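You operate a simulated robot arm through the tools that you are given. There is no shell and no other tool. Be economical: measure what you need, move in short steps, check, and stop when the job is done.

The job below is to be done with a simulated two-armed robot. You get a single attempt, and the scene is never put back.

Task
Set the trial machine's depth dial by the middle job card and drive housing A-52 to that depth.
Fine: press stop before you turn the dial, then free it and home; seat the housing and shut the yellow clamp of the grey fixture on it before the run.

It is judged by the outcome, as a careful person would: the job done as asked, and still so three seconds after it is handed in. It fails if anything else is knocked over, pushed out of place, dropped, spilled or broken.

Robot
Two 7-joint arms with two-finger parallel grippers on one trunk, on a base that drives. Base frame: it is fixed to the floor where the robot stands at the start and does not move with it; the origin is under the middle of the robot, x ahead of it, y to its left, z up. Readings come in cm, rad, newtons and seconds.
The left shoulder is at the start at [5, 16.1, 114.8], the right one opposite. With the tool pointing down near the work surface each hand reaches from about 10 to 66 cm from the robot's upright axis, wherever it stands, measured 20 degrees to its own side. Places, roughly: depth dial of the trial machine [100, 50, 120]; home button of the trial machine [50, 10, 70]; job card [75, -125, 75]; nest by the yellow clamp of the grey fixture [60, 20, 80]; red clamp of the black fixture [60, -80, 20]; red stop button of the trial machine [50, 0, 70]; rim of the stop button of the trial machine [50, 0, 70]; start button of the trial machine [50, -10, 70]; trial machine [80, 20, 70]; yellow clamp of the black fixture [60, -60, 20]; yellow clamp of the grey fixture [60, 30, 80]. Payload 3.43 kg a hand.
Tool frame (each hand has its own): the origin (TCP) lies between the finger pads and is the grasp point; the fingertips stand 3 cm ahead of it; z points along the fingers, y is the line along which they close. The gripper opens to 9.4 cm. The fingers are 2.8 cm wide and 1 cm thick; the gripper's body (5 by 9.6 cm) begins 5.5 cm behind the TCP.
Orientation is told as [roll, pitch, yaw] about the base's x, y, z axes, in that order, counted from this pose: with the fingers straight down and closing along the base's y, the tool's x points along the base's -x, its y along +y and its z along -z.

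Tools
- The arms move only by the tool nudge_tool. It takes "left_rows", "right_rows" or both (then of equal length, played together; a hand with none holds still); each is one flat list of numbers, 7 for each row, row after row: the shift along the tool's x, y, z in cm, then the turn, a rotation vector about the tool's x, y, z in rad, then the closure in counts, from 0 (fully open) to 255 (shut). In form: [x, y, z, wx, wy, wz, gripper, x, y, z, wx, wy, wz, gripper, ...]. A call has 1 to 12 rows; each row shifts and turns the commanded pose from where the row before left it, along the tool's axes as they then stand. Each row takes 0.2 s and may step no farther than 5 cm and 0.15 rad from the row before; otherwise, or with a gripper value out of range, the whole call is refused. A pose out of reach is approached as far as the arm can. The call stops where the force on the tool passes 90 N (or 10 N more than at its start, if that is more) or the arm is blocked; 0.2 s more then pass. Each finger travels about 4.5 cm/s and halts on what it meets, pressing with about 37 N; the grip force reading is that of the motor and also rises with nothing between the fingers. The clock runs only during rows and for 0.2 s after the last one: add rows that do not move to give the fingers time. It gives the time, the measured TCP pose, the force on the tool (base axes), the opening and the grip force at its end, in the units of the frame above (readings bear some noise), with the torque about the TCP (base axes, N m) and any sound that the robot's microphone picked up, and new pictures: "pictures" is both (left out), scene, wrist or none (wrist: the cameras of the hands that moved).
- Cameras (640 x 400 px; columns grow to the right, rows downward): "scene" is now at [15.42, -0.42, 131.7]; the picture's right is [-0.06, -1.00, 0.00], its down [-0.15, 0.01, -0.99] and it looks along [0.99, -0.06, -0.15] (base axes); focal length 214 px, centre (320, 200). "left" rides on the left gripper at [7.6, -1.4, -10.2] in its tool frame; the picture's right is [0.18, 0.98, 0.00], its down [-0.75, 0.14, -0.64] and it looks along [-0.63, 0.12, 0.77] (tool axes); focal length 243 px, centre (320, 200). "right" rides on the right gripper at [7.6, 1.4, -10.3] in its tool frame; the picture's right is [-0.18, 0.98, 0.00], its down [-0.75, -0.14, -0.64] and it looks along [-0.63, -0.12, 0.77] (tool axes); focal length 243 px, centre (320, 200). There is no depth. A picture from a camera that has moved, and an enlarged one, comes with that camera's place and axes in the base frame and with its lens. The place of the scene camera against the robot may be out by one fixed shift of up to 2.5 cm in any direction.
- raise_lower(by): slides the trunk up (or, below 0, down) by that many cm; the arms and the scene camera ride with it, the base frame stays. It gives what a move gives, with no picture.
- steer(legs): drives the robot by 1 to 6 legs, each [ahead, left, turn to the left] in cm, cm and rad, along the robot's own axes; the way and the turn of a leg run together, so that a leg with both is an arc; at most 150 cm and 3.142 rad a leg. The arms and the cameras ride along, it lands a little off, and it stops where it bumps. It gives what a move gives, and a new picture of the scene camera.
- aim_head(pan, tilt): turns the head with the scene camera to pan (to the left, within 1.396 rad either way) and tilt (down, from -0.506 to 1.204), counted from straight ahead of the robot. It gives what a move gives, and a new picture of the scene camera.
- inspect(camera, box): a new picture of the part [left, top, right, bottom] of that camera's present view, enlarged. It takes no simulated time.
- finish_job(): hands the job in; it is judged then, once.

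Work in short steps. Places have to be worked out from the pictures, the camera data and where the tool is seen: move nearer, look again, correct. Check each grasp and each placing, and mend what went wrong. You have 120 turns and 260 pictures in all, those below and enlarged ones among them. Open the grippers and draw the arms clear of the work before you hand the job in, unless the task says otherwise; then end with one line.

The tools are called after "Call:" as name(argument=value, ...) on one line, values as JSON. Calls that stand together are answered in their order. nudge_tool: Moves the arms, as the interface text tells. Its arguments: {"type":"object","properties":{"left_rows":{"type":"array"},"right_rows":{"type":"array"},"pictures":{"type":"string","enum":["both","scene","wrist","none"]}},"required":[]} The other tools are called the same way: raise_lower (by) slides the trunk up or down; steer (legs) drives the base; aim_head (pan, tilt) turns the head that bears the scene camera; inspect (camera, box) takes an enlarged picture of a part of a camera's view; finish_job () hands the job in.

At the start:

```text
t: 0.0
left_ee_pos: [40.53, 20.48, 132.77]
left_tool_rot: [0.001, 0.0, -0.001]
left_contact_force: [0.5, -0.1, 0.6]
left_ft_torque: [0.0, 0.01, -0.02]
left_finger_gap: 9.41
left_grasp_force: 0.0
right_ee_pos: [27.74, -5.95, 135.09]
right_tool_rot: [0.001, 0.0, 0.0]
right_contact_force: [0.1, -0.7, -0.5]
right_ft_torque: [0.04, 0.01, 0.02]
right_finger_gap: 9.41
right_grasp_force: 0.0
trunk travel left (down, up): [-17.5, 9.2]
robot x, y, heading: [-0.16, 0.13, 0.003]
head pan, tilt: [-0.058, 0.152]
```

scene: 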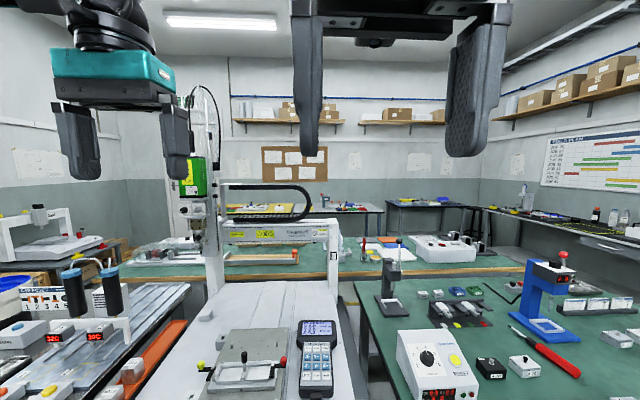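
right: 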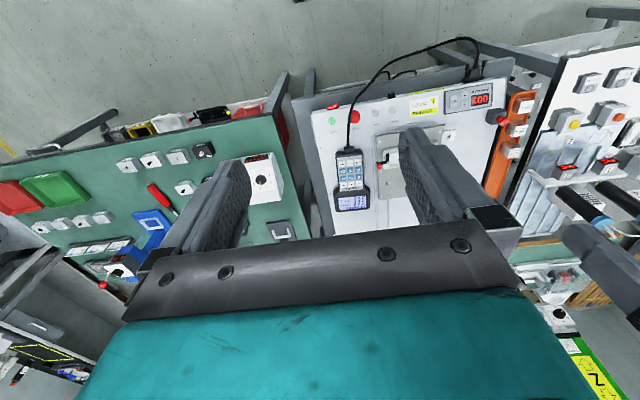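
left: 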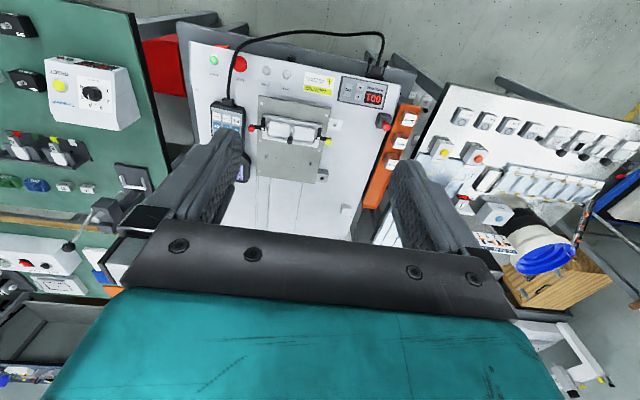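

I start by enlarging parts of the views to identify the machine, cards, dial, and housings.

Call:
inspect(camera="scene", box=[140, 200, 380, 400])

Call:
inspect(camera="left", box=[180, 20, 460, 200])

Call:
inspect(camera="scene", box=[360, 200, 640, 400])

Call:
inspect(camera="scene", box=[0, 200, 200, 400])

```text
2.00 times, centred on (260, 300) of scene
camera zoom: at [15.42, -0.42, 131.7], right [-0.06, -1.0, 0.0], down [-0.15, 0.01, -0.99], along [0.99, -0.06, -0.15], focal length 429 px, centre (440, 0)
```

zoom: 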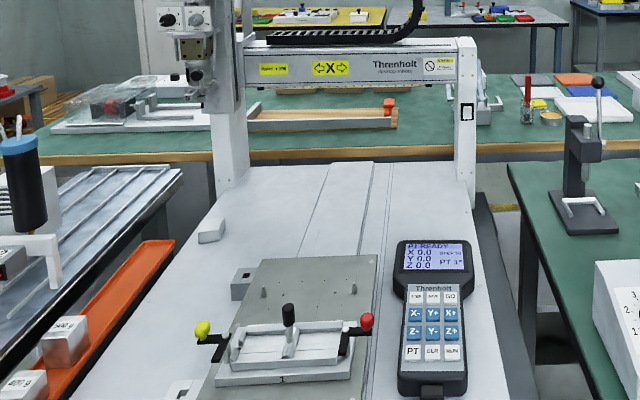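

```text
2.22 times, centred on (320, 110) of left
camera zoom: at [32.9, 19.04, 142.98], right [-0.18, 0.98, 0.0], down [0.75, 0.14, 0.64], along [0.63, 0.12, -0.77], focal length 539 px, centre (320, 400)
```

zoom: 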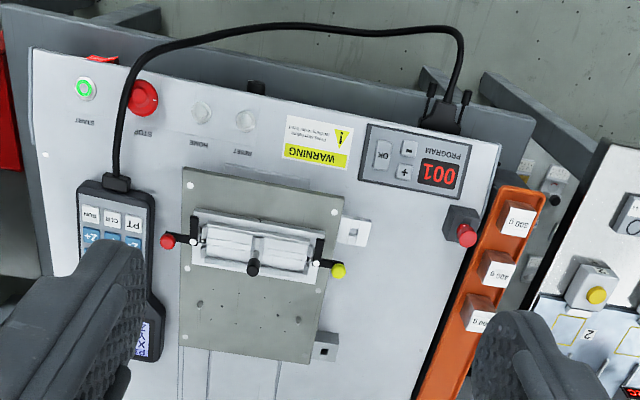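

```text
2.00 times, centred on (500, 300) of scene
camera zoom: at [15.42, -0.42, 131.7], right [-0.06, -1.0, 0.0], down [-0.15, 0.01, -0.99], along [0.99, -0.06, -0.15], focal length 429 px, centre (-40, 0)
```

zoom: 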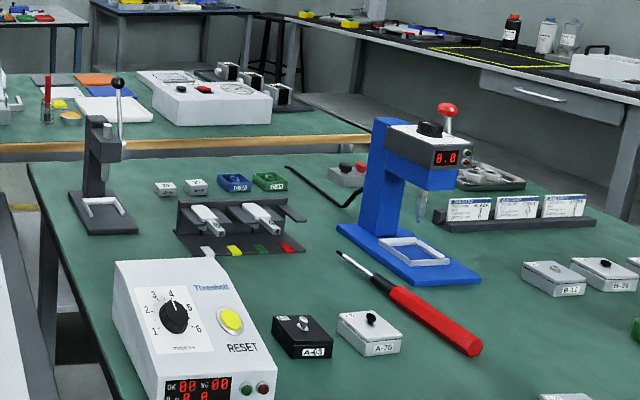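

```text
2.00 times, centred on (100, 300) of scene
camera zoom: at [15.42, -0.42, 131.7], right [-0.06, -1.0, 0.0], down [-0.15, 0.01, -0.99], along [0.99, -0.06, -0.15], focal length 429 px, centre (760, 0)
```

zoom: 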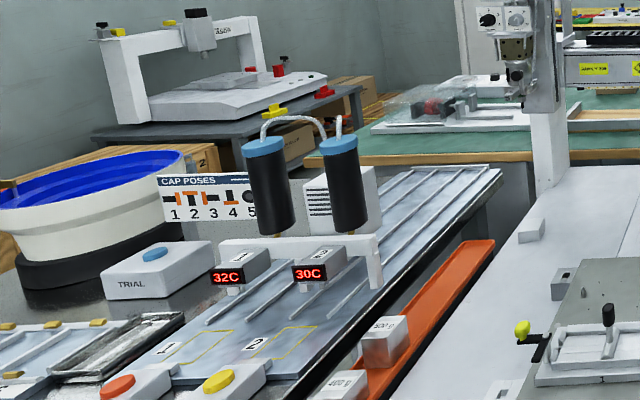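

Call:
inspect(camera="scene", box=[540, 270, 640, 340])

Call:
inspect(camera="right", box=[0, 100, 320, 300])

Call:
aim_head(pan=-0.9, tilt=0.5)

```text
5.71 times, centred on (590, 305) of scene
camera zoom: at [15.42, -0.42, 131.7], right [-0.06, -1.0, 0.0], down [-0.15, 0.01, -0.99], along [0.99, -0.06, -0.15], focal length 1226 px, centre (-1223, -400)
```

zoom: 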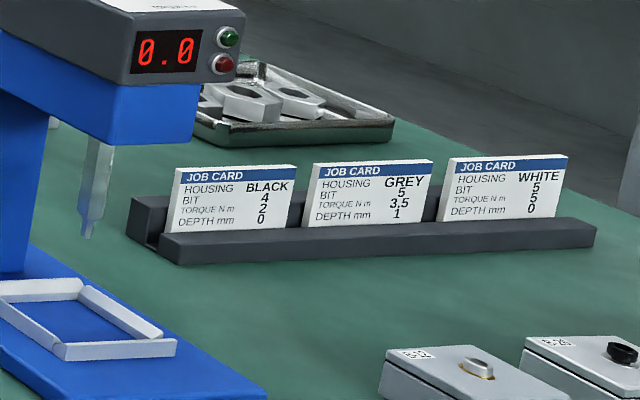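

```text
2.00 times, centred on (160, 200) of right
camera zoom: at [20.11, -4.52, 145.26], right [0.18, 0.98, 0.0], down [0.75, -0.14, 0.64], along [0.63, -0.12, -0.77], focal length 485 px, centre (640, 200)
```

zoom: 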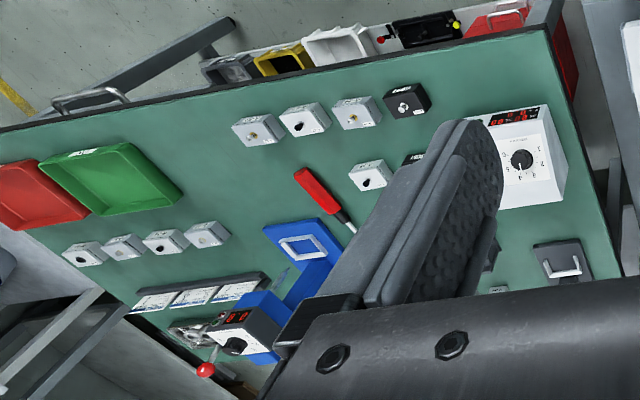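

```text
t: 1.2
left_ee_pos: [40.54, 20.46, 132.73]
left_tool_rot: [-0.001, 0.0, 0.0]
left_contact_force: [0.6, -0.7, 0.1]
left_ft_torque: [0.04, 0.0, 0.0]
left_finger_gap: 9.38
left_grasp_force: 0.0
right_ee_pos: [27.74, -5.92, 135.05]
right_tool_rot: [0.0, -0.002, -0.001]
right_contact_force: [-0.5, -0.3, -0.1]
right_ft_torque: [0.03, 0.04, 0.01]
right_finger_gap: 9.39
right_grasp_force: 0.1
trunk travel left (down, up): [-17.5, 9.2]
robot x, y, heading: [-0.03, 0.12, -0.001]
head pan, tilt: [-0.901, 0.499]
camera scene: at [11.85, -7.05, 128.48], right [-0.78, -0.62, 0.0], down [-0.3, 0.37, -0.88], along [0.55, -0.69, -0.48], focal length 214 px, centre (320, 200)
```

scene: 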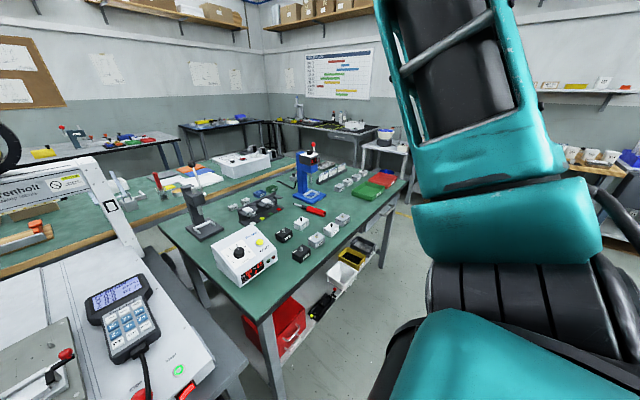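

The middle card says GREY, depth 1. Now I look for A-52.

Call:
inspect(camera="scene", box=[200, 190, 380, 300])

Call:
inspect(camera="scene", box=[280, 140, 410, 220])

Call:
inspect(camera="scene", box=[230, 180, 300, 230])

```text
3.56 times, centred on (290, 245) of scene
camera zoom: at [11.85, -7.05, 128.48], right [-0.78, -0.62, 0.0], down [-0.3, 0.37, -0.88], along [0.55, -0.69, -0.48], focal length 763 px, centre (427, 40)
```

zoom: 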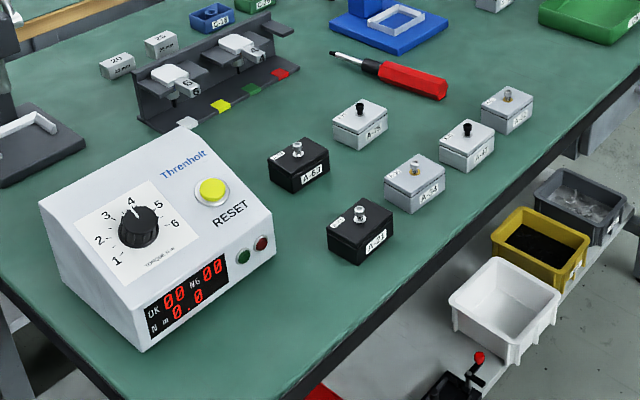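

```text
4.92 times, centred on (345, 180) of scene
camera zoom: at [11.85, -7.05, 128.48], right [-0.78, -0.62, 0.0], down [-0.3, 0.37, -0.88], along [0.55, -0.69, -0.48], focal length 1056 px, centre (197, 298)
```

zoom: 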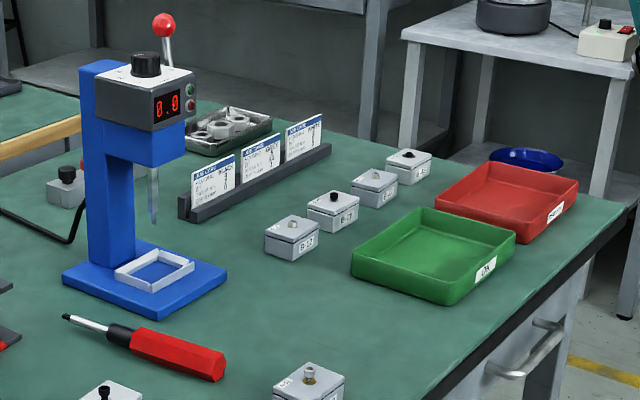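

```text
8.00 times, centred on (265, 205) of scene
camera zoom: at [11.85, -7.05, 128.48], right [-0.78, -0.62, 0.0], down [-0.3, 0.37, -0.88], along [0.55, -0.69, -0.48], focal length 1716 px, centre (760, 160)
```

zoom: 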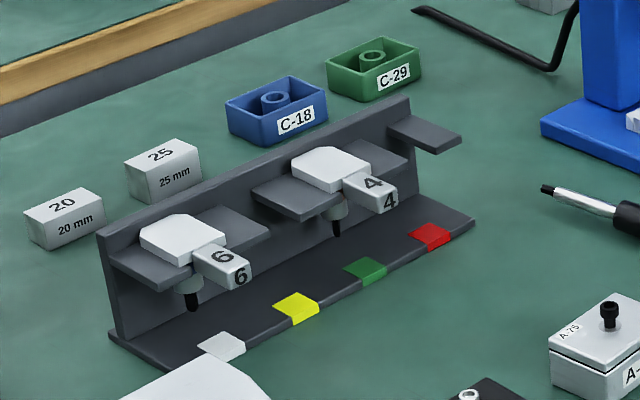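

Call:
inspect(camera="scene", box=[270, 200, 350, 265])

Call:
inspect(camera="scene", box=[330, 170, 380, 205])

```text
6.15 times, centred on (310, 232) of scene
camera zoom: at [11.85, -7.05, 128.48], right [-0.78, -0.62, 0.0], down [-0.3, 0.37, -0.88], along [0.55, -0.69, -0.48], focal length 1320 px, centre (382, 0)
```

zoom: 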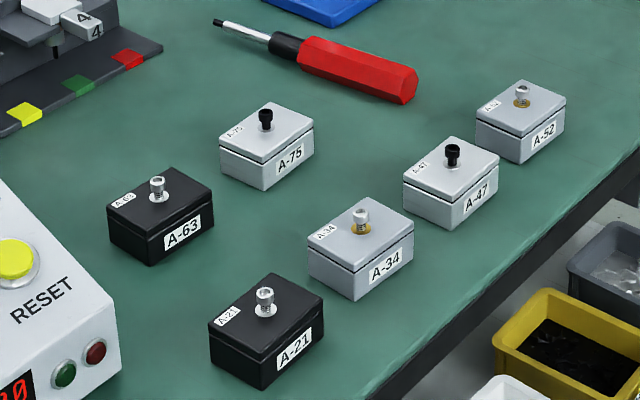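

```text
11.43 times, centred on (355, 188) of scene
camera zoom: at [11.85, -7.05, 128.48], right [-0.78, -0.62, 0.0], down [-0.3, 0.37, -0.88], along [0.55, -0.69, -0.48], focal length 2451 px, centre (-80, 343)
```

zoom: 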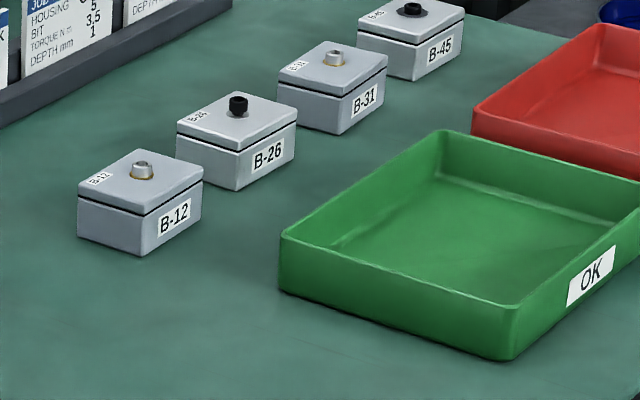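

A-52 is grey, the far one of the near row. Now a close look at the machine's head dials and button panel.

Call:
aim_head(pan=0.35, tilt=0.35)

Call:
inspect(camera="scene", box=[280, 100, 400, 175])

Call:
inspect(camera="left", box=[190, 40, 310, 115])

```text
t: 2.6
left_ee_pos: [40.48, 20.45, 132.86]
left_tool_rot: [0.0, -0.001, -0.001]
left_contact_force: [0.2, 0.7, -0.3]
left_ft_torque: [0.02, -0.02, 0.02]
left_finger_gap: 9.4
left_grasp_force: 0.1
right_ee_pos: [27.61, -5.74, 135.04]
right_tool_rot: [0.005, -0.001, -0.018]
right_contact_force: [19.0, 53.1, 24.1]
right_ft_torque: [-5.75, 4.61, -5.79]
right_finger_gap: 9.41
right_grasp_force: 0.0
trunk travel left (down, up): [-17.5, 9.2]
robot x, y, heading: [0.39, 0.18, 0.001]
head pan, tilt: [0.351, 0.351]
camera scene: at [12.98, -6.03, 128.84], right [-0.67, -0.74, 0.0], down [-0.33, 0.3, -0.9], along [0.67, -0.6, -0.44], focal length 214 px, centre (320, 200)
```

scene: 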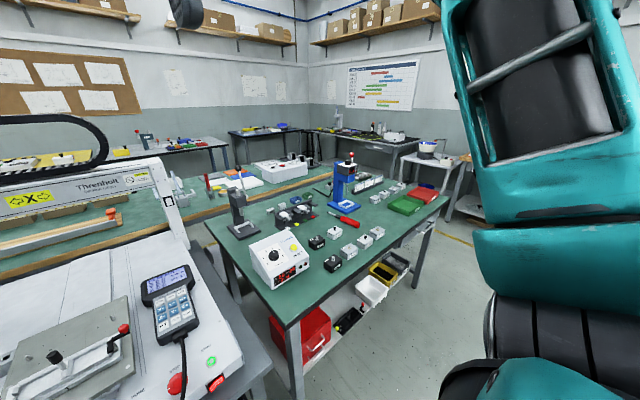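

```text
5.33 times, centred on (340, 138) of scene
camera zoom: at [12.98, -6.03, 128.84], right [-0.67, -0.74, 0.0], down [-0.33, 0.3, -0.9], along [0.67, -0.6, -0.44], focal length 1144 px, centre (213, 533)
```

zoom: 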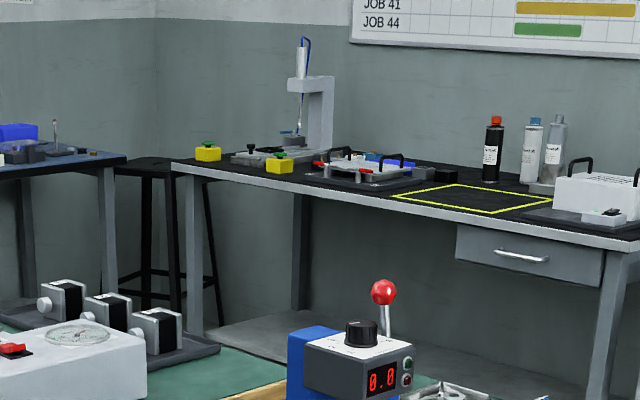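

```text
5.33 times, centred on (250, 78) of left
camera zoom: at [32.91, 19.05, 142.98], right [-0.18, 0.98, 0.0], down [0.75, 0.14, 0.64], along [0.63, 0.12, -0.77], focal length 1294 px, centre (693, 853)
```

zoom: 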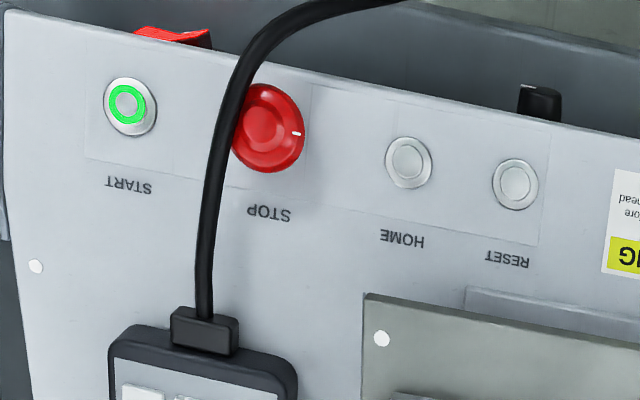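

The head jams against the right hand (54 N). I turn the head back and then move the right hand forward and outward, away from it.

Call:
aim_head(pan=-0.9, tilt=0.5)

Call:
nudge_tool(right_rows=[-4, 0, 0, 0, 0, 0, 0, -4, 0, 0, 0, 0, 0, 0, -4, 0, 0, 0, 0, 0, 0, -4, -2, 0, 0, 0, 0, 0, -2, -4, 0, 0, 0, 0, 0, 0, -4, 0, 0, 0, 0, 0, 0, -4, 0, 0, 0, 0, 0], pictures="none")

Call:
aim_head(pan=0.35, tilt=0.35)

```text
t: 4.0
left_ee_pos: [40.5, 20.46, 132.89]
left_tool_rot: [0.0, 0.0, -0.001]
left_contact_force: [-0.4, 0.5, 0.6]
left_ft_torque: [0.0, 0.01, 0.02]
left_finger_gap: 9.4
left_grasp_force: 0.0
right_ee_pos: [27.55, -5.94, 134.96]
right_tool_rot: [0.001, -0.003, 0.001]
right_contact_force: [0.1, 0.6, -0.2]
right_ft_torque: [-0.03, 0.01, 0.0]
right_finger_gap: 9.38
right_grasp_force: 0.0
trunk travel left (down, up): [-17.5, 9.2]
robot x, y, heading: [-0.07, 0.22, -0.001]
head pan, tilt: [-0.901, 0.499]
camera scene: at [11.81, -7.02, 128.47], right [-0.78, -0.62, 0.0], down [-0.3, 0.37, -0.88], along [0.55, -0.69, -0.48], focal length 214 px, centre (320, 200)
```

scene: 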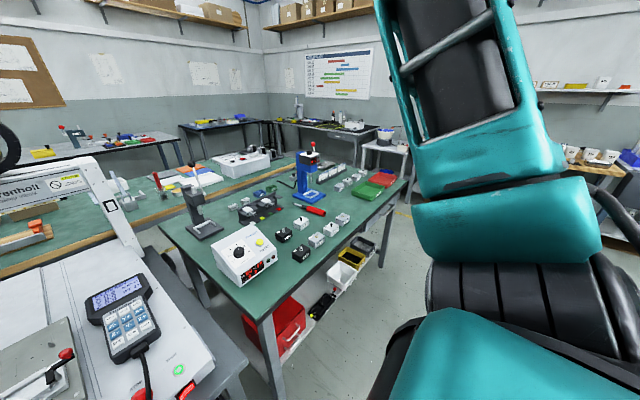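

```text
t: 5.6
left_ee_pos: [40.41, 20.39, 132.9]
left_tool_rot: [-0.001, 0.0, 0.001]
left_contact_force: [0.0, -0.6, -0.7]
left_ft_torque: [0.01, -0.03, 0.0]
left_finger_gap: 9.41
left_grasp_force: 0.1
right_ee_pos: [45.7, -20.22, 134.95]
right_tool_rot: [0.0, -0.002, 0.001]
right_contact_force: [-0.8, 0.4, 0.2]
right_ft_torque: [0.01, 0.01, 0.01]
right_finger_gap: 9.38
right_grasp_force: 0.0
trunk travel left (down, up): [-17.5, 9.2]
robot x, y, heading: [0.06, -0.03, -0.004]
head pan, tilt: [-0.901, 0.499]
```

```text
t: 7.0
left_ee_pos: [40.56, 20.47, 132.81]
left_tool_rot: [-0.001, 0.001, 0.0]
left_contact_force: [0.7, -1.2, -0.8]
left_ft_torque: [-0.02, -0.01, 0.0]
left_finger_gap: 9.39
left_grasp_force: 0.1
right_ee_pos: [45.73, -19.99, 134.9]
right_tool_rot: [0.001, -0.001, -0.002]
right_contact_force: [-0.2, -0.3, 0.0]
right_ft_torque: [0.01, 0.0, 0.0]
right_finger_gap: 9.4
right_grasp_force: 0.2
trunk travel left (down, up): [-17.5, 9.2]
robot x, y, heading: [-0.15, -0.18, -0.0]
head pan, tilt: [0.351, 0.351]
camera scene: at [14.91, 3.3, 129.84], right [0.34, -0.94, 0.0], down [-0.32, -0.12, -0.94], along [0.88, 0.32, -0.34], focal length 214 px, centre (320, 200)
```

scene: 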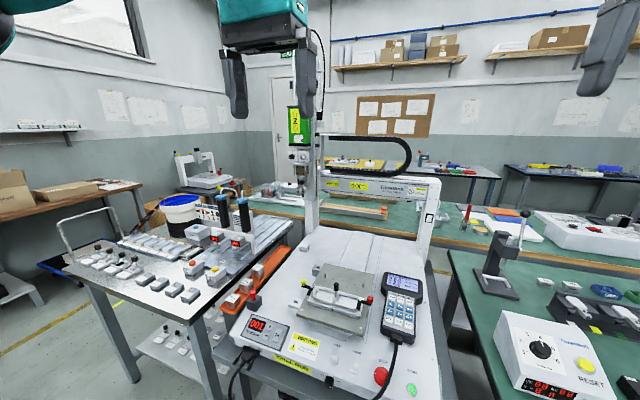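

Call:
inspect(camera="scene", box=[270, 90, 350, 190])

Call:
inspect(camera="scene", box=[230, 240, 450, 400])

```text
4.00 times, centred on (310, 140) of scene
camera zoom: at [14.91, 3.3, 129.84], right [0.34, -0.94, 0.0], down [-0.32, -0.12, -0.94], along [0.88, 0.32, -0.34], focal length 858 px, centre (360, 440)
```

zoom: 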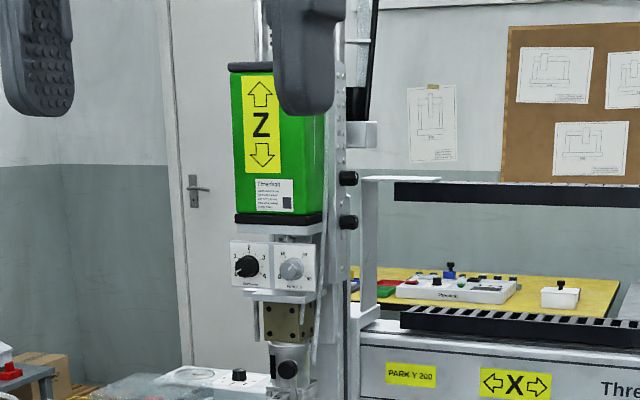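

```text
2.50 times, centred on (340, 320) of scene
camera zoom: at [14.91, 3.3, 129.84], right [0.34, -0.94, 0.0], down [-0.32, -0.12, -0.94], along [0.88, 0.32, -0.34], focal length 536 px, centre (270, -100)
```

zoom: 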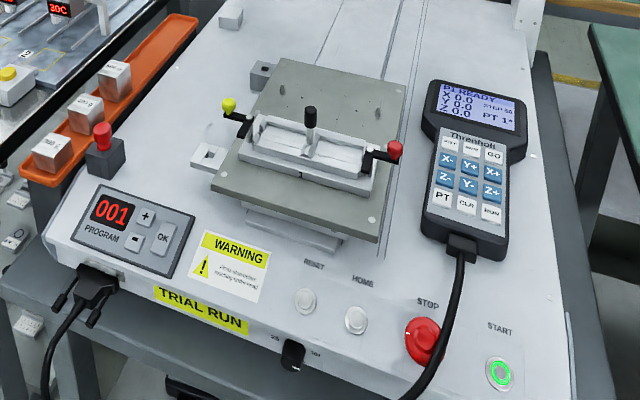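

Call:
inspect(camera="scene", box=[324, 148, 356, 168])

Call:
inspect(camera="scene", box=[320, 265, 384, 305])

Call:
inspect(camera="scene", box=[324, 360, 388, 400])

```text
16.00 times, centred on (340, 158) of scene
camera zoom: at [14.91, 3.3, 129.84], right [0.34, -0.94, 0.0], down [-0.32, -0.12, -0.94], along [0.88, 0.32, -0.34], focal length 3432 px, centre (0, 872)
```

zoom: 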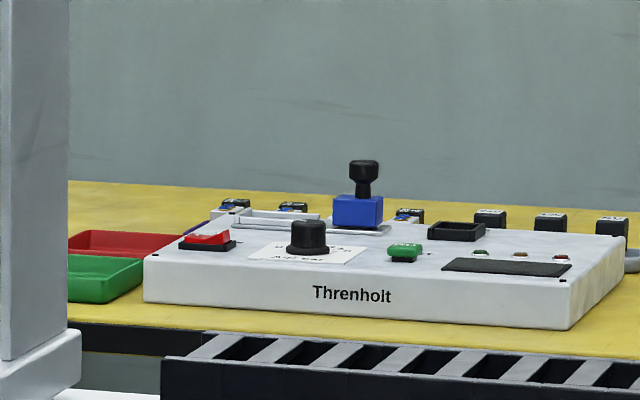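

```text
10.00 times, centred on (352, 285) of scene
camera zoom: at [14.91, 3.3, 129.84], right [0.34, -0.94, 0.0], down [-0.32, -0.12, -0.94], along [0.88, 0.32, -0.34], focal length 2145 px, centre (0, -650)
```

zoom: 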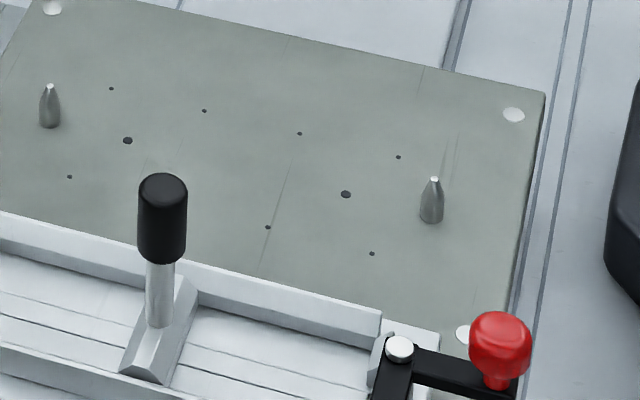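

```text
10.00 times, centred on (356, 380) of scene
camera zoom: at [14.91, 3.3, 129.84], right [0.34, -0.94, 0.0], down [-0.32, -0.12, -0.94], along [0.88, 0.32, -0.34], focal length 2145 px, centre (-40, -1600)
```

zoom: 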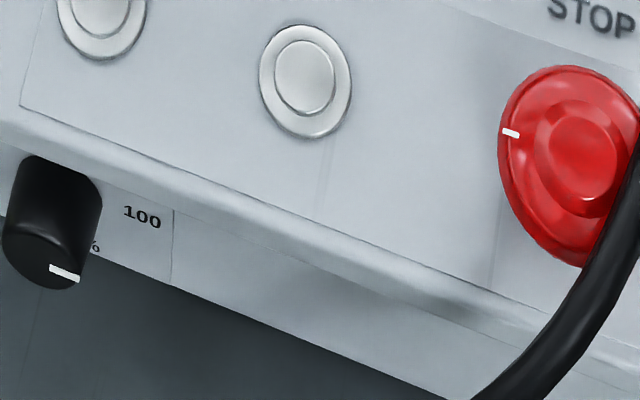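

Call:
inspect(camera="scene", box=[284, 148, 316, 168])

Call:
inspect(camera="scene", box=[284, 90, 332, 210])

Call:
inspect(camera="left", box=[245, 85, 345, 180])

```text
16.00 times, centred on (300, 158) of scene
camera zoom: at [14.91, 3.3, 129.84], right [0.34, -0.94, 0.0], down [-0.32, -0.12, -0.94], along [0.88, 0.32, -0.34], focal length 3432 px, centre (640, 872)
```

zoom: 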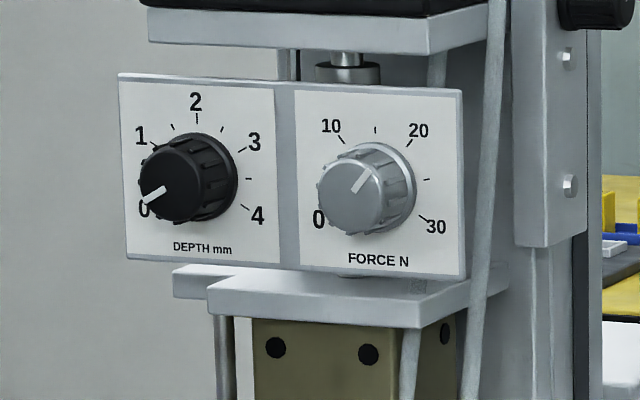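

```text
3.33 times, centred on (308, 150) of scene
camera zoom: at [14.91, 3.3, 129.84], right [0.34, -0.94, 0.0], down [-0.32, -0.12, -0.94], along [0.88, 0.32, -0.34], focal length 715 px, centre (360, 367)
```

zoom: 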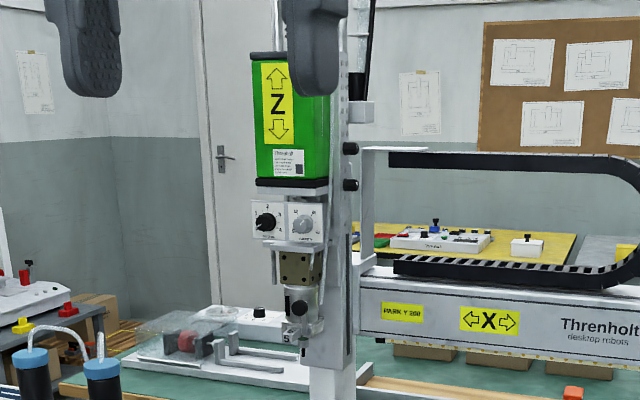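

```text
4.21 times, centred on (295, 132) of left
camera zoom: at [32.9, 19.04, 142.98], right [-0.18, 0.98, 0.0], down [0.75, 0.14, 0.64], along [0.63, 0.12, -0.77], focal length 1022 px, centre (425, 484)
```

zoom: 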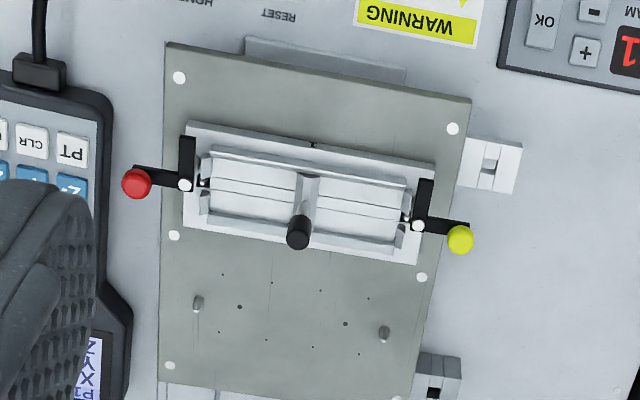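

Depth dial is the black one, pointing at 0; 60° per mm, so it must go 60° clockwise to 1. I bring the right hand above the stop button (est. [50.6, 0.9, 71]) to measure it.

Call:
nudge_tool(right_rows=[-0.1, 2, 3.8, 0, 0, 0, 0, -0.1, 2, 3.8, 0, 0, 0, 0, -0.1, 2, 3.8, 0, 0, 0, 0, -0.1, 2, 3.8, 0, 0, 0, 0, -0.1, 2, 3.8, 0, 0, 0, 0, -0.1, 2, 3.8, 0, 0, 0, 0, -0.1, 2, 3.8, 0, 0, 0, 255, -0.1, 2, 3.8, 0, 0, 0, 255, -0.1, 2, 3.8, 0, 0, 0, 255, -0.1, 2, 3.8, 0, 0, 0, 255])

```text
t: 9.2
left_ee_pos: [40.53, 20.46, 132.89]
left_tool_rot: [0.0, -0.001, 0.0]
left_contact_force: [0.3, 0.6, 0.2]
left_ft_torque: [0.01, -0.01, 0.0]
left_finger_gap: 9.42
left_grasp_force: 0.1
right_ee_pos: [46.84, 0.18, 96.92]
right_tool_rot: [0.002, -0.003, 0.0]
right_contact_force: [-0.5, -0.2, 0.5]
right_ft_torque: [0.0, 0.0, 0.0]
right_finger_gap: 0.53
right_grasp_force: 0.1
trunk travel left (down, up): [-17.5, 9.2]
robot x, y, heading: [-0.12, -0.01, 0.0]
head pan, tilt: [0.351, 0.351]
camera scene: at [14.93, 3.34, 129.84], right [0.34, -0.94, 0.0], down [-0.32, -0.12, -0.94], along [0.88, 0.32, -0.34], focal length 214 px, centre (320, 200)
camera right: at [39.15, 1.73, 107.17], right [0.18, 0.98, 0.0], down [0.75, -0.14, 0.64], along [0.63, -0.12, -0.77], focal length 243 px, centre (320, 200)
```

scene: 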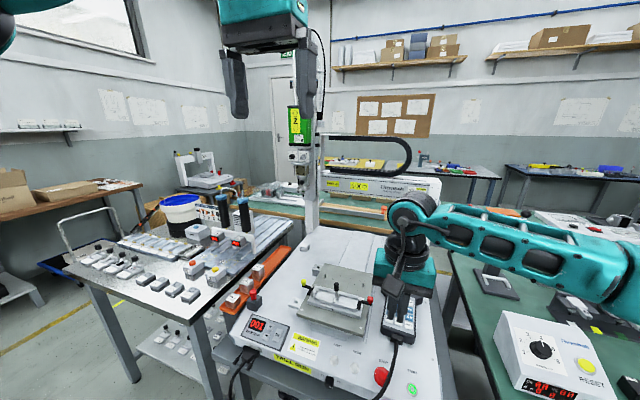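
right: 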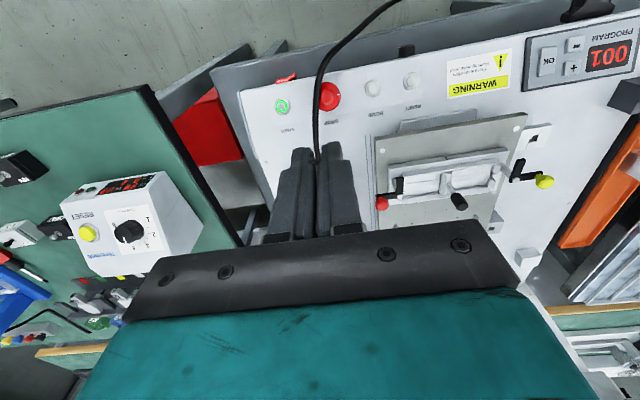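

Stop triangulates to about [50.6, 1.0, 70]. I move over it with closed fingers and down to TCP z≈80.

Call:
nudge_tool(right_rows=[-1.9, 0.5, 2, 0, 0, 0, 255, -1.9, 0.5, 3, 0, 0, 0, 255, 0, 0, 4, 0, 0, 0, 255, 0, 0, 4, 0, 0, 0, 255, 0, 0, 4, 0, 0, 0, 255])

Call:
inspect(camera="right", box=[220, 60, 420, 180])

Call:
inspect(camera="scene", box=[300, 280, 460, 400])

```text
t: 10.4
left_ee_pos: [40.62, 20.51, 132.83]
left_tool_rot: [-0.001, -0.001, 0.0]
left_contact_force: [-0.1, 0.0, 0.0]
left_ft_torque: [-0.01, 0.01, -0.01]
left_finger_gap: 9.38
left_grasp_force: 0.1
right_ee_pos: [50.43, 1.19, 80.06]
right_tool_rot: [0.003, 0.0, 0.001]
right_contact_force: [0.4, -0.1, -0.4]
right_ft_torque: [0.01, -0.05, 0.0]
right_finger_gap: 0.01
right_grasp_force: 32.9
trunk travel left (down, up): [-17.5, 9.2]
robot x, y, heading: [-0.13, 0.16, -0.0]
head pan, tilt: [0.351, 0.351]
camera scene: at [14.92, 3.31, 129.84], right [0.34, -0.94, 0.0], down [-0.32, -0.12, -0.94], along [0.88, 0.32, -0.34], focal length 214 px, centre (320, 200)
camera right: at [42.92, 2.62, 90.34], right [0.18, 0.98, 0.0], down [0.75, -0.14, 0.64], along [0.63, -0.12, -0.77], focal length 243 px, centre (320, 200)
```

scene: 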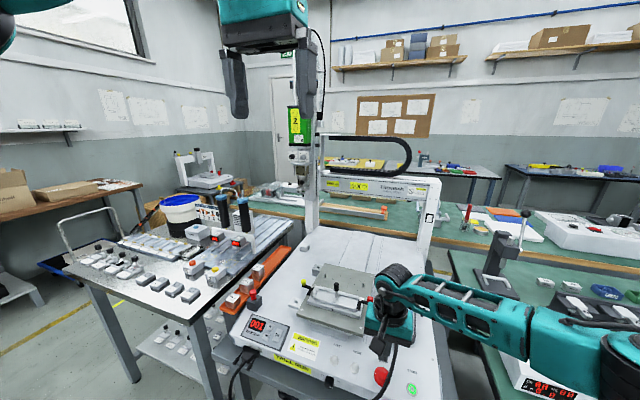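
right: 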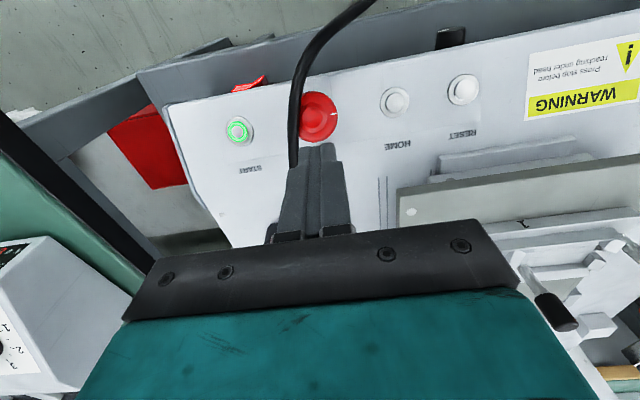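

```text
3.20 times, centred on (320, 120) of right
camera zoom: at [42.92, 2.62, 90.34], right [0.18, 0.98, 0.0], down [0.75, -0.14, 0.64], along [0.63, -0.12, -0.77], focal length 776 px, centre (320, 456)
```

zoom: 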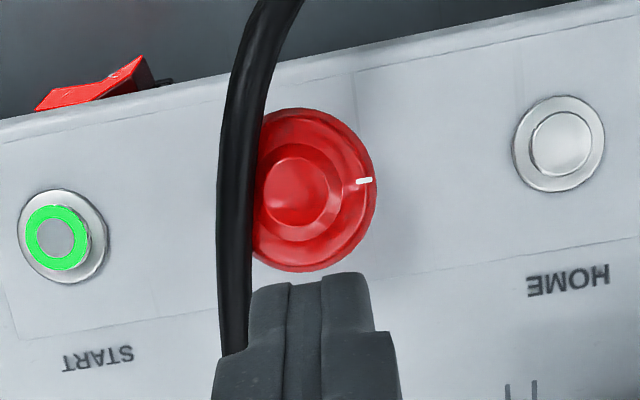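

```text
3.33 times, centred on (380, 340) of scene
camera zoom: at [14.92, 3.31, 129.84], right [0.34, -0.94, 0.0], down [-0.32, -0.12, -0.94], along [0.88, 0.32, -0.34], focal length 715 px, centre (120, -267)
```

zoom: 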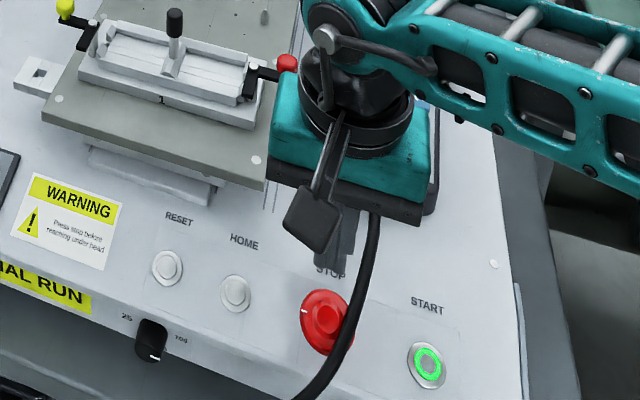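

Fingertips are aligned above the stop; the cable is just on the −y side. Descend and press in small steps.

Call:
nudge_tool(right_rows=[0, 0, 2, 0, 0, 0, 255, 0, 0, 2, 0, 0, 0, 255, 0, 0, 1, 0, 0, 0, 255, 0, 0, 1, 0, 0, 0, 255], pictures="wrist")

```text
t: 11.4
left_ee_pos: [40.19, 20.56, 132.99]
left_tool_rot: [0.0, -0.002, 0.0]
left_contact_force: [0.2, -0.3, -0.8]
left_ft_torque: [-0.02, 0.02, 0.01]
left_finger_gap: 9.4
left_grasp_force: 0.1
right_ee_pos: [50.52, 1.18, 74.71]
right_tool_rot: [0.006, -0.012, 0.0]
right_contact_force: [0.2, -4.2, 40.1]
right_ft_torque: [-0.22, -0.16, 0.0]
right_finger_gap: 0.0
right_grasp_force: 32.8
trunk travel left (down, up): [-17.5, 9.2]
robot x, y, heading: [0.22, 0.19, -0.002]
head pan, tilt: [0.351, 0.351]
camera right: at [42.94, 2.59, 84.92], right [0.18, 0.98, 0.01], down [0.75, -0.14, 0.65], along [0.64, -0.11, -0.76], focal length 243 px, centre (320, 200)
```

right: 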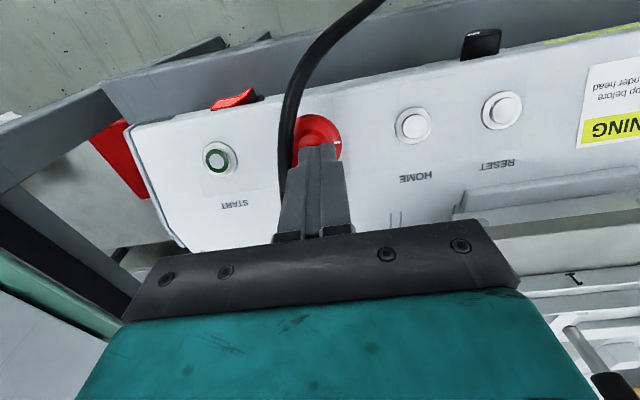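

The start's green light went out. I lift off and check it has latched.

Call:
nudge_tool(right_rows=[0, 0, -3, 0, 0, 0, 255, 0, 0, -4, 0, 0, 0, 255], pictures="none")

Call:
inspect(camera="right", box=[200, 50, 440, 200])

Call:
inspect(camera="scene", box=[230, 250, 450, 400])

```text
t: 12.1
left_ee_pos: [40.55, 20.39, 132.72]
left_tool_rot: [-0.001, 0.001, -0.001]
left_contact_force: [-0.6, -0.2, -0.2]
left_ft_torque: [0.02, 0.01, -0.01]
left_finger_gap: 9.38
left_grasp_force: 0.1
right_ee_pos: [50.42, 1.17, 81.01]
right_tool_rot: [0.001, 0.0, 0.001]
right_contact_force: [-0.7, -0.2, 1.0]
right_ft_torque: [-0.01, -0.01, -0.02]
right_finger_gap: 0.02
right_grasp_force: 32.8
trunk travel left (down, up): [-17.5, 9.2]
robot x, y, heading: [-0.04, -0.04, 0.001]
head pan, tilt: [0.351, 0.351]
```

```text
2.67 times, centred on (320, 125) of right
camera zoom: at [42.91, 2.49, 91.25], right [0.18, 0.98, 0.0], down [0.75, -0.14, 0.64], along [0.63, -0.12, -0.77], focal length 647 px, centre (320, 400)
```

zoom: 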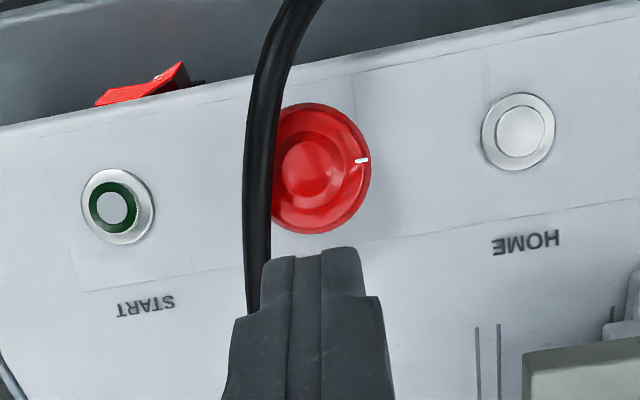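

```text
2.67 times, centred on (340, 325) of scene
camera zoom: at [14.91, 3.31, 129.81], right [0.34, -0.94, 0.0], down [-0.32, -0.12, -0.94], along [0.88, 0.32, -0.34], focal length 572 px, centre (267, -133)
```

zoom: 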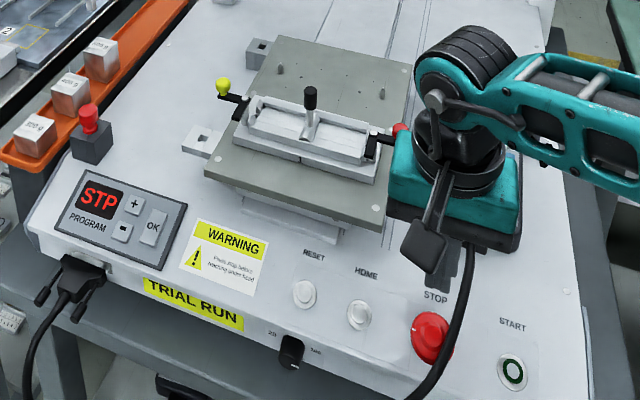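

The display shows STP: latched. Now retract the right hand, then drive forward-left for the depth dial on the head.

Call:
nudge_tool(right_rows=[0, 0, -5, 0, 0, 0, 255, 0, 0, -5, 0, 0, 0, 255, 1, -2, -4, 0, 0, 0, 255, 2, -4, -1, 0, 0, 0, 0, 2, -4, -1, 0, 0, 0, 0, 2, -4, -1, 0, 0, 0, 0, 2, -4, -1, 0, 0, 0, 0, 2, -4, 0, 0, 0, 0, 0], pictures="none")

Call:
aim_head(pan=0.3, tilt=1.0)

```text
t: 13.8
left_ee_pos: [40.37, 20.44, 132.88]
left_tool_rot: [-0.002, 0.0, 0.0]
left_contact_force: [-0.3, -0.1, 0.2]
left_ft_torque: [0.02, -0.01, 0.01]
left_finger_gap: 9.39
left_grasp_force: 0.1
right_ee_pos: [39.65, -20.93, 98.93]
right_tool_rot: [0.002, -0.002, -0.001]
right_contact_force: [-0.3, -0.4, -0.1]
right_ft_torque: [0.03, 0.02, 0.0]
right_finger_gap: 9.38
right_grasp_force: 0.0
trunk travel left (down, up): [-17.5, 9.2]
robot x, y, heading: [0.17, 0.17, -0.001]
head pan, tilt: [0.351, 0.351]
```

```text
t: 14.9
left_ee_pos: [40.59, 20.43, 132.8]
left_tool_rot: [-0.001, 0.0, 0.0]
left_contact_force: [0.8, -0.6, 0.1]
left_ft_torque: [0.01, 0.02, 0.03]
left_finger_gap: 9.4
left_grasp_force: 0.0
right_ee_pos: [39.79, -20.98, 98.99]
right_tool_rot: [0.001, 0.001, 0.002]
right_contact_force: [-0.2, 0.5, -1.5]
right_ft_torque: [-0.02, 0.02, 0.02]
right_finger_gap: 9.42
right_grasp_force: 0.2
trunk travel left (down, up): [-17.5, 9.2]
robot x, y, heading: [0.12, -0.08, -0.003]
head pan, tilt: [0.3, 1.0]
camera scene: at [12.82, 2.17, 124.36], right [0.3, -0.96, 0.0], down [-0.8, -0.25, -0.54], along [0.52, 0.16, -0.84], focal length 214 px, centre (320, 200)
```

scene: 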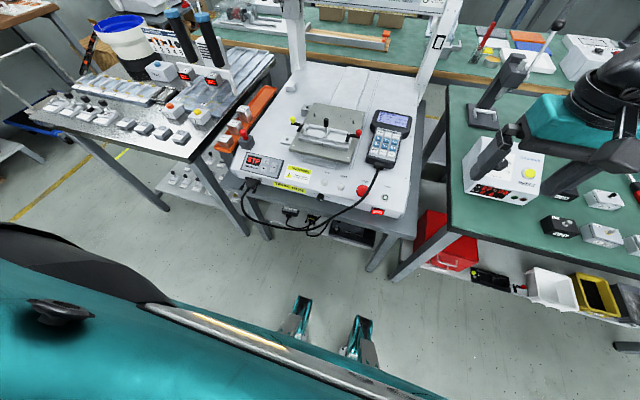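

The base's feet reach to x≈27 and there's free floor to x≈50. Drive 20 cm ahead, 18 cm left.

Call:
steer(legs=[[10, 18, 0], [10, 0, 0]])

Call:
aim_head(pan=0.35, tilt=0.2)

```text
t: 17.8
left_ee_pos: [60.77, 38.28, 132.71]
left_tool_rot: [-0.002, -0.001, -0.002]
left_contact_force: [0.5, 0.3, -0.9]
left_ft_torque: [0.0, 0.04, 0.06]
left_finger_gap: 9.4
left_grasp_force: 0.1
right_ee_pos: [59.88, -3.1, 98.97]
right_tool_rot: [0.003, 0.0, -0.002]
right_contact_force: [-0.1, 0.3, -0.3]
right_ft_torque: [-0.04, 0.02, -0.03]
right_finger_gap: 9.38
right_grasp_force: 0.2
trunk travel left (down, up): [-17.5, 9.2]
robot x, y, heading: [20.65, 17.55, -0.002]
head pan, tilt: [0.3, 1.0]
camera scene: at [33.02, 19.91, 124.35], right [0.29, -0.96, 0.0], down [-0.8, -0.25, -0.54], along [0.52, 0.16, -0.84], focal length 214 px, centre (320, 200)
```

scene: 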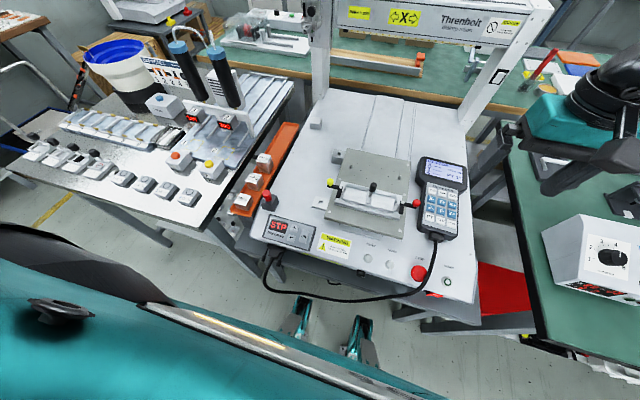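

```text
t: 18.9
left_ee_pos: [60.69, 38.25, 132.85]
left_tool_rot: [0.003, 0.002, -0.002]
left_contact_force: [-0.2, 0.8, 0.3]
left_ft_torque: [0.01, -0.02, 0.03]
left_finger_gap: 9.42
left_grasp_force: 0.0
right_ee_pos: [59.75, -3.17, 99.02]
right_tool_rot: [0.002, 0.001, -0.002]
right_contact_force: [0.2, 0.0, 0.3]
right_ft_torque: [0.04, -0.03, 0.0]
right_finger_gap: 9.39
right_grasp_force: 0.1
trunk travel left (down, up): [-17.5, 9.2]
robot x, y, heading: [19.87, 17.73, -0.001]
head pan, tilt: [0.351, 0.201]
camera scene: at [35.03, 21.05, 131.23], right [0.34, -0.94, 0.0], down [-0.19, -0.07, -0.98], along [0.92, 0.34, -0.2], focal length 214 px, centre (320, 200)
```

scene: 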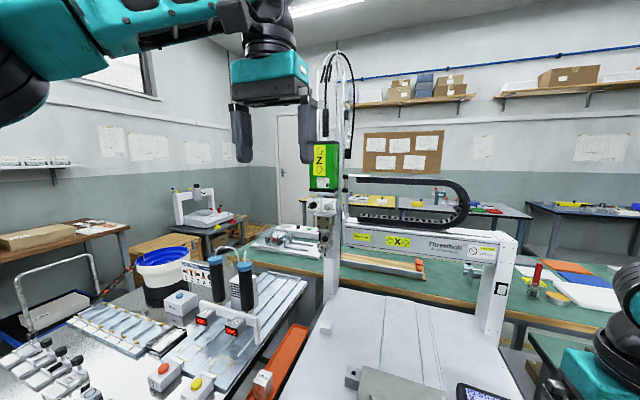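

Call:
inspect(camera="scene", box=[300, 180, 360, 220])

```text
10.00 times, centred on (330, 200) of scene
camera zoom: at [35.03, 21.05, 131.23], right [0.34, -0.94, 0.0], down [-0.19, -0.07, -0.98], along [0.92, 0.34, -0.2], focal length 2145 px, centre (220, 200)
```

zoom: 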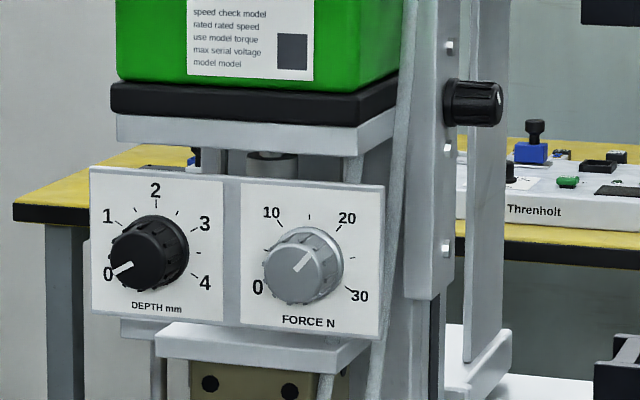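

Dial triangulates to about [97.7, 47.1, 115.6]. I move the left hand forward and start tipping it to point horizontally ahead.

Call:
nudge_tool(left_rows=[-5, 0, 0, 0, 0, 0, 0, -5, 0, 0, 0, 0, 0, 0, -3, 0, 0, 0, 0, 0, 0, 0, 0, 0, 0, -0.143, 0, 0, 0, 0, 0, 0, -0.143, 0, 0, 0, 0, 0, 0, -0.143, 0, 0, 0, 0, 0, 0, -0.143, 0, 0, 0, 0, 0, 0, -0.143, 0, 0, 0, 0, 0, 0, -0.143, 0, 0, 0, 0, 0, 0, -0.143, 0, 0, 0, 0, 0, 0, -0.143, 0, 0, 0, 0, 0, 0, -0.143, 0, 0], pictures="none")

Call:
nudge_tool(left_rows=[0, 0, 0, 0, -0.143, 0, 100, 0, 0, 0, 0, -0.143, 0, 150, 0, 0, 0, 0, 0, 0, 150])

```text
t: 21.6
left_ee_pos: [72.08, 38.67, 131.58]
left_tool_rot: [-0.002, -1.289, 0.002]
left_contact_force: [0.0, -0.7, 0.1]
left_ft_torque: [0.0, 0.02, -0.02]
left_finger_gap: 9.42
left_grasp_force: 0.0
left hand out of reach, approached as far as the arm can: row 3
right_ee_pos: [59.84, -3.09, 99.09]
right_tool_rot: [0.002, 0.0, 0.001]
right_contact_force: [0.4, -0.4, -0.3]
right_ft_torque: [-0.02, -0.01, 0.01]
right_finger_gap: 9.41
right_grasp_force: 0.0
trunk travel left (down, up): [-17.5, 9.2]
robot x, y, heading: [20.06, 17.99, 0.003]
head pan, tilt: [0.351, 0.201]
```

```text
t: 22.4
left_ee_pos: [72.05, 38.58, 131.58]
left_tool_rot: [-2.945, -1.566, 2.946]
left_contact_force: [1.1, -0.4, 0.2]
left_ft_torque: [-0.01, -0.02, 0.01]
left_finger_gap: 3.85
left_grasp_force: 0.0
right_ee_pos: [59.8, -3.17, 98.96]
right_tool_rot: [0.002, 0.0, -0.003]
right_contact_force: [0.0, 0.1, -1.0]
right_ft_torque: [0.03, 0.01, 0.04]
right_finger_gap: 9.39
right_grasp_force: 0.0
trunk travel left (down, up): [-17.5, 9.2]
robot x, y, heading: [20.16, 17.56, -0.0]
head pan, tilt: [0.351, 0.201]
camera scene: at [35.02, 21.05, 131.24], right [0.34, -0.94, 0.0], down [-0.19, -0.07, -0.98], along [0.92, 0.34, -0.2], focal length 214 px, centre (320, 200)
camera left: at [61.79, 37.24, 123.92], right [0.0, 0.98, -0.18], down [-0.64, 0.14, 0.75], along [0.76, 0.12, 0.63], focal length 243 px, centre (320, 200)
```

scene: 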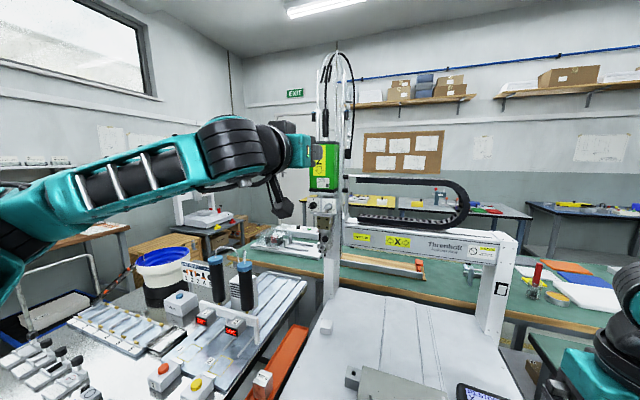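
left: 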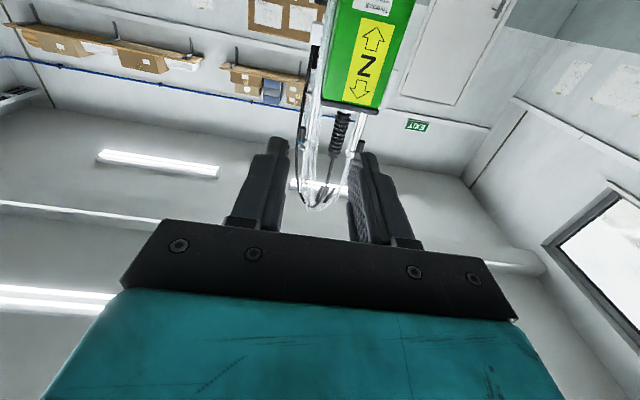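

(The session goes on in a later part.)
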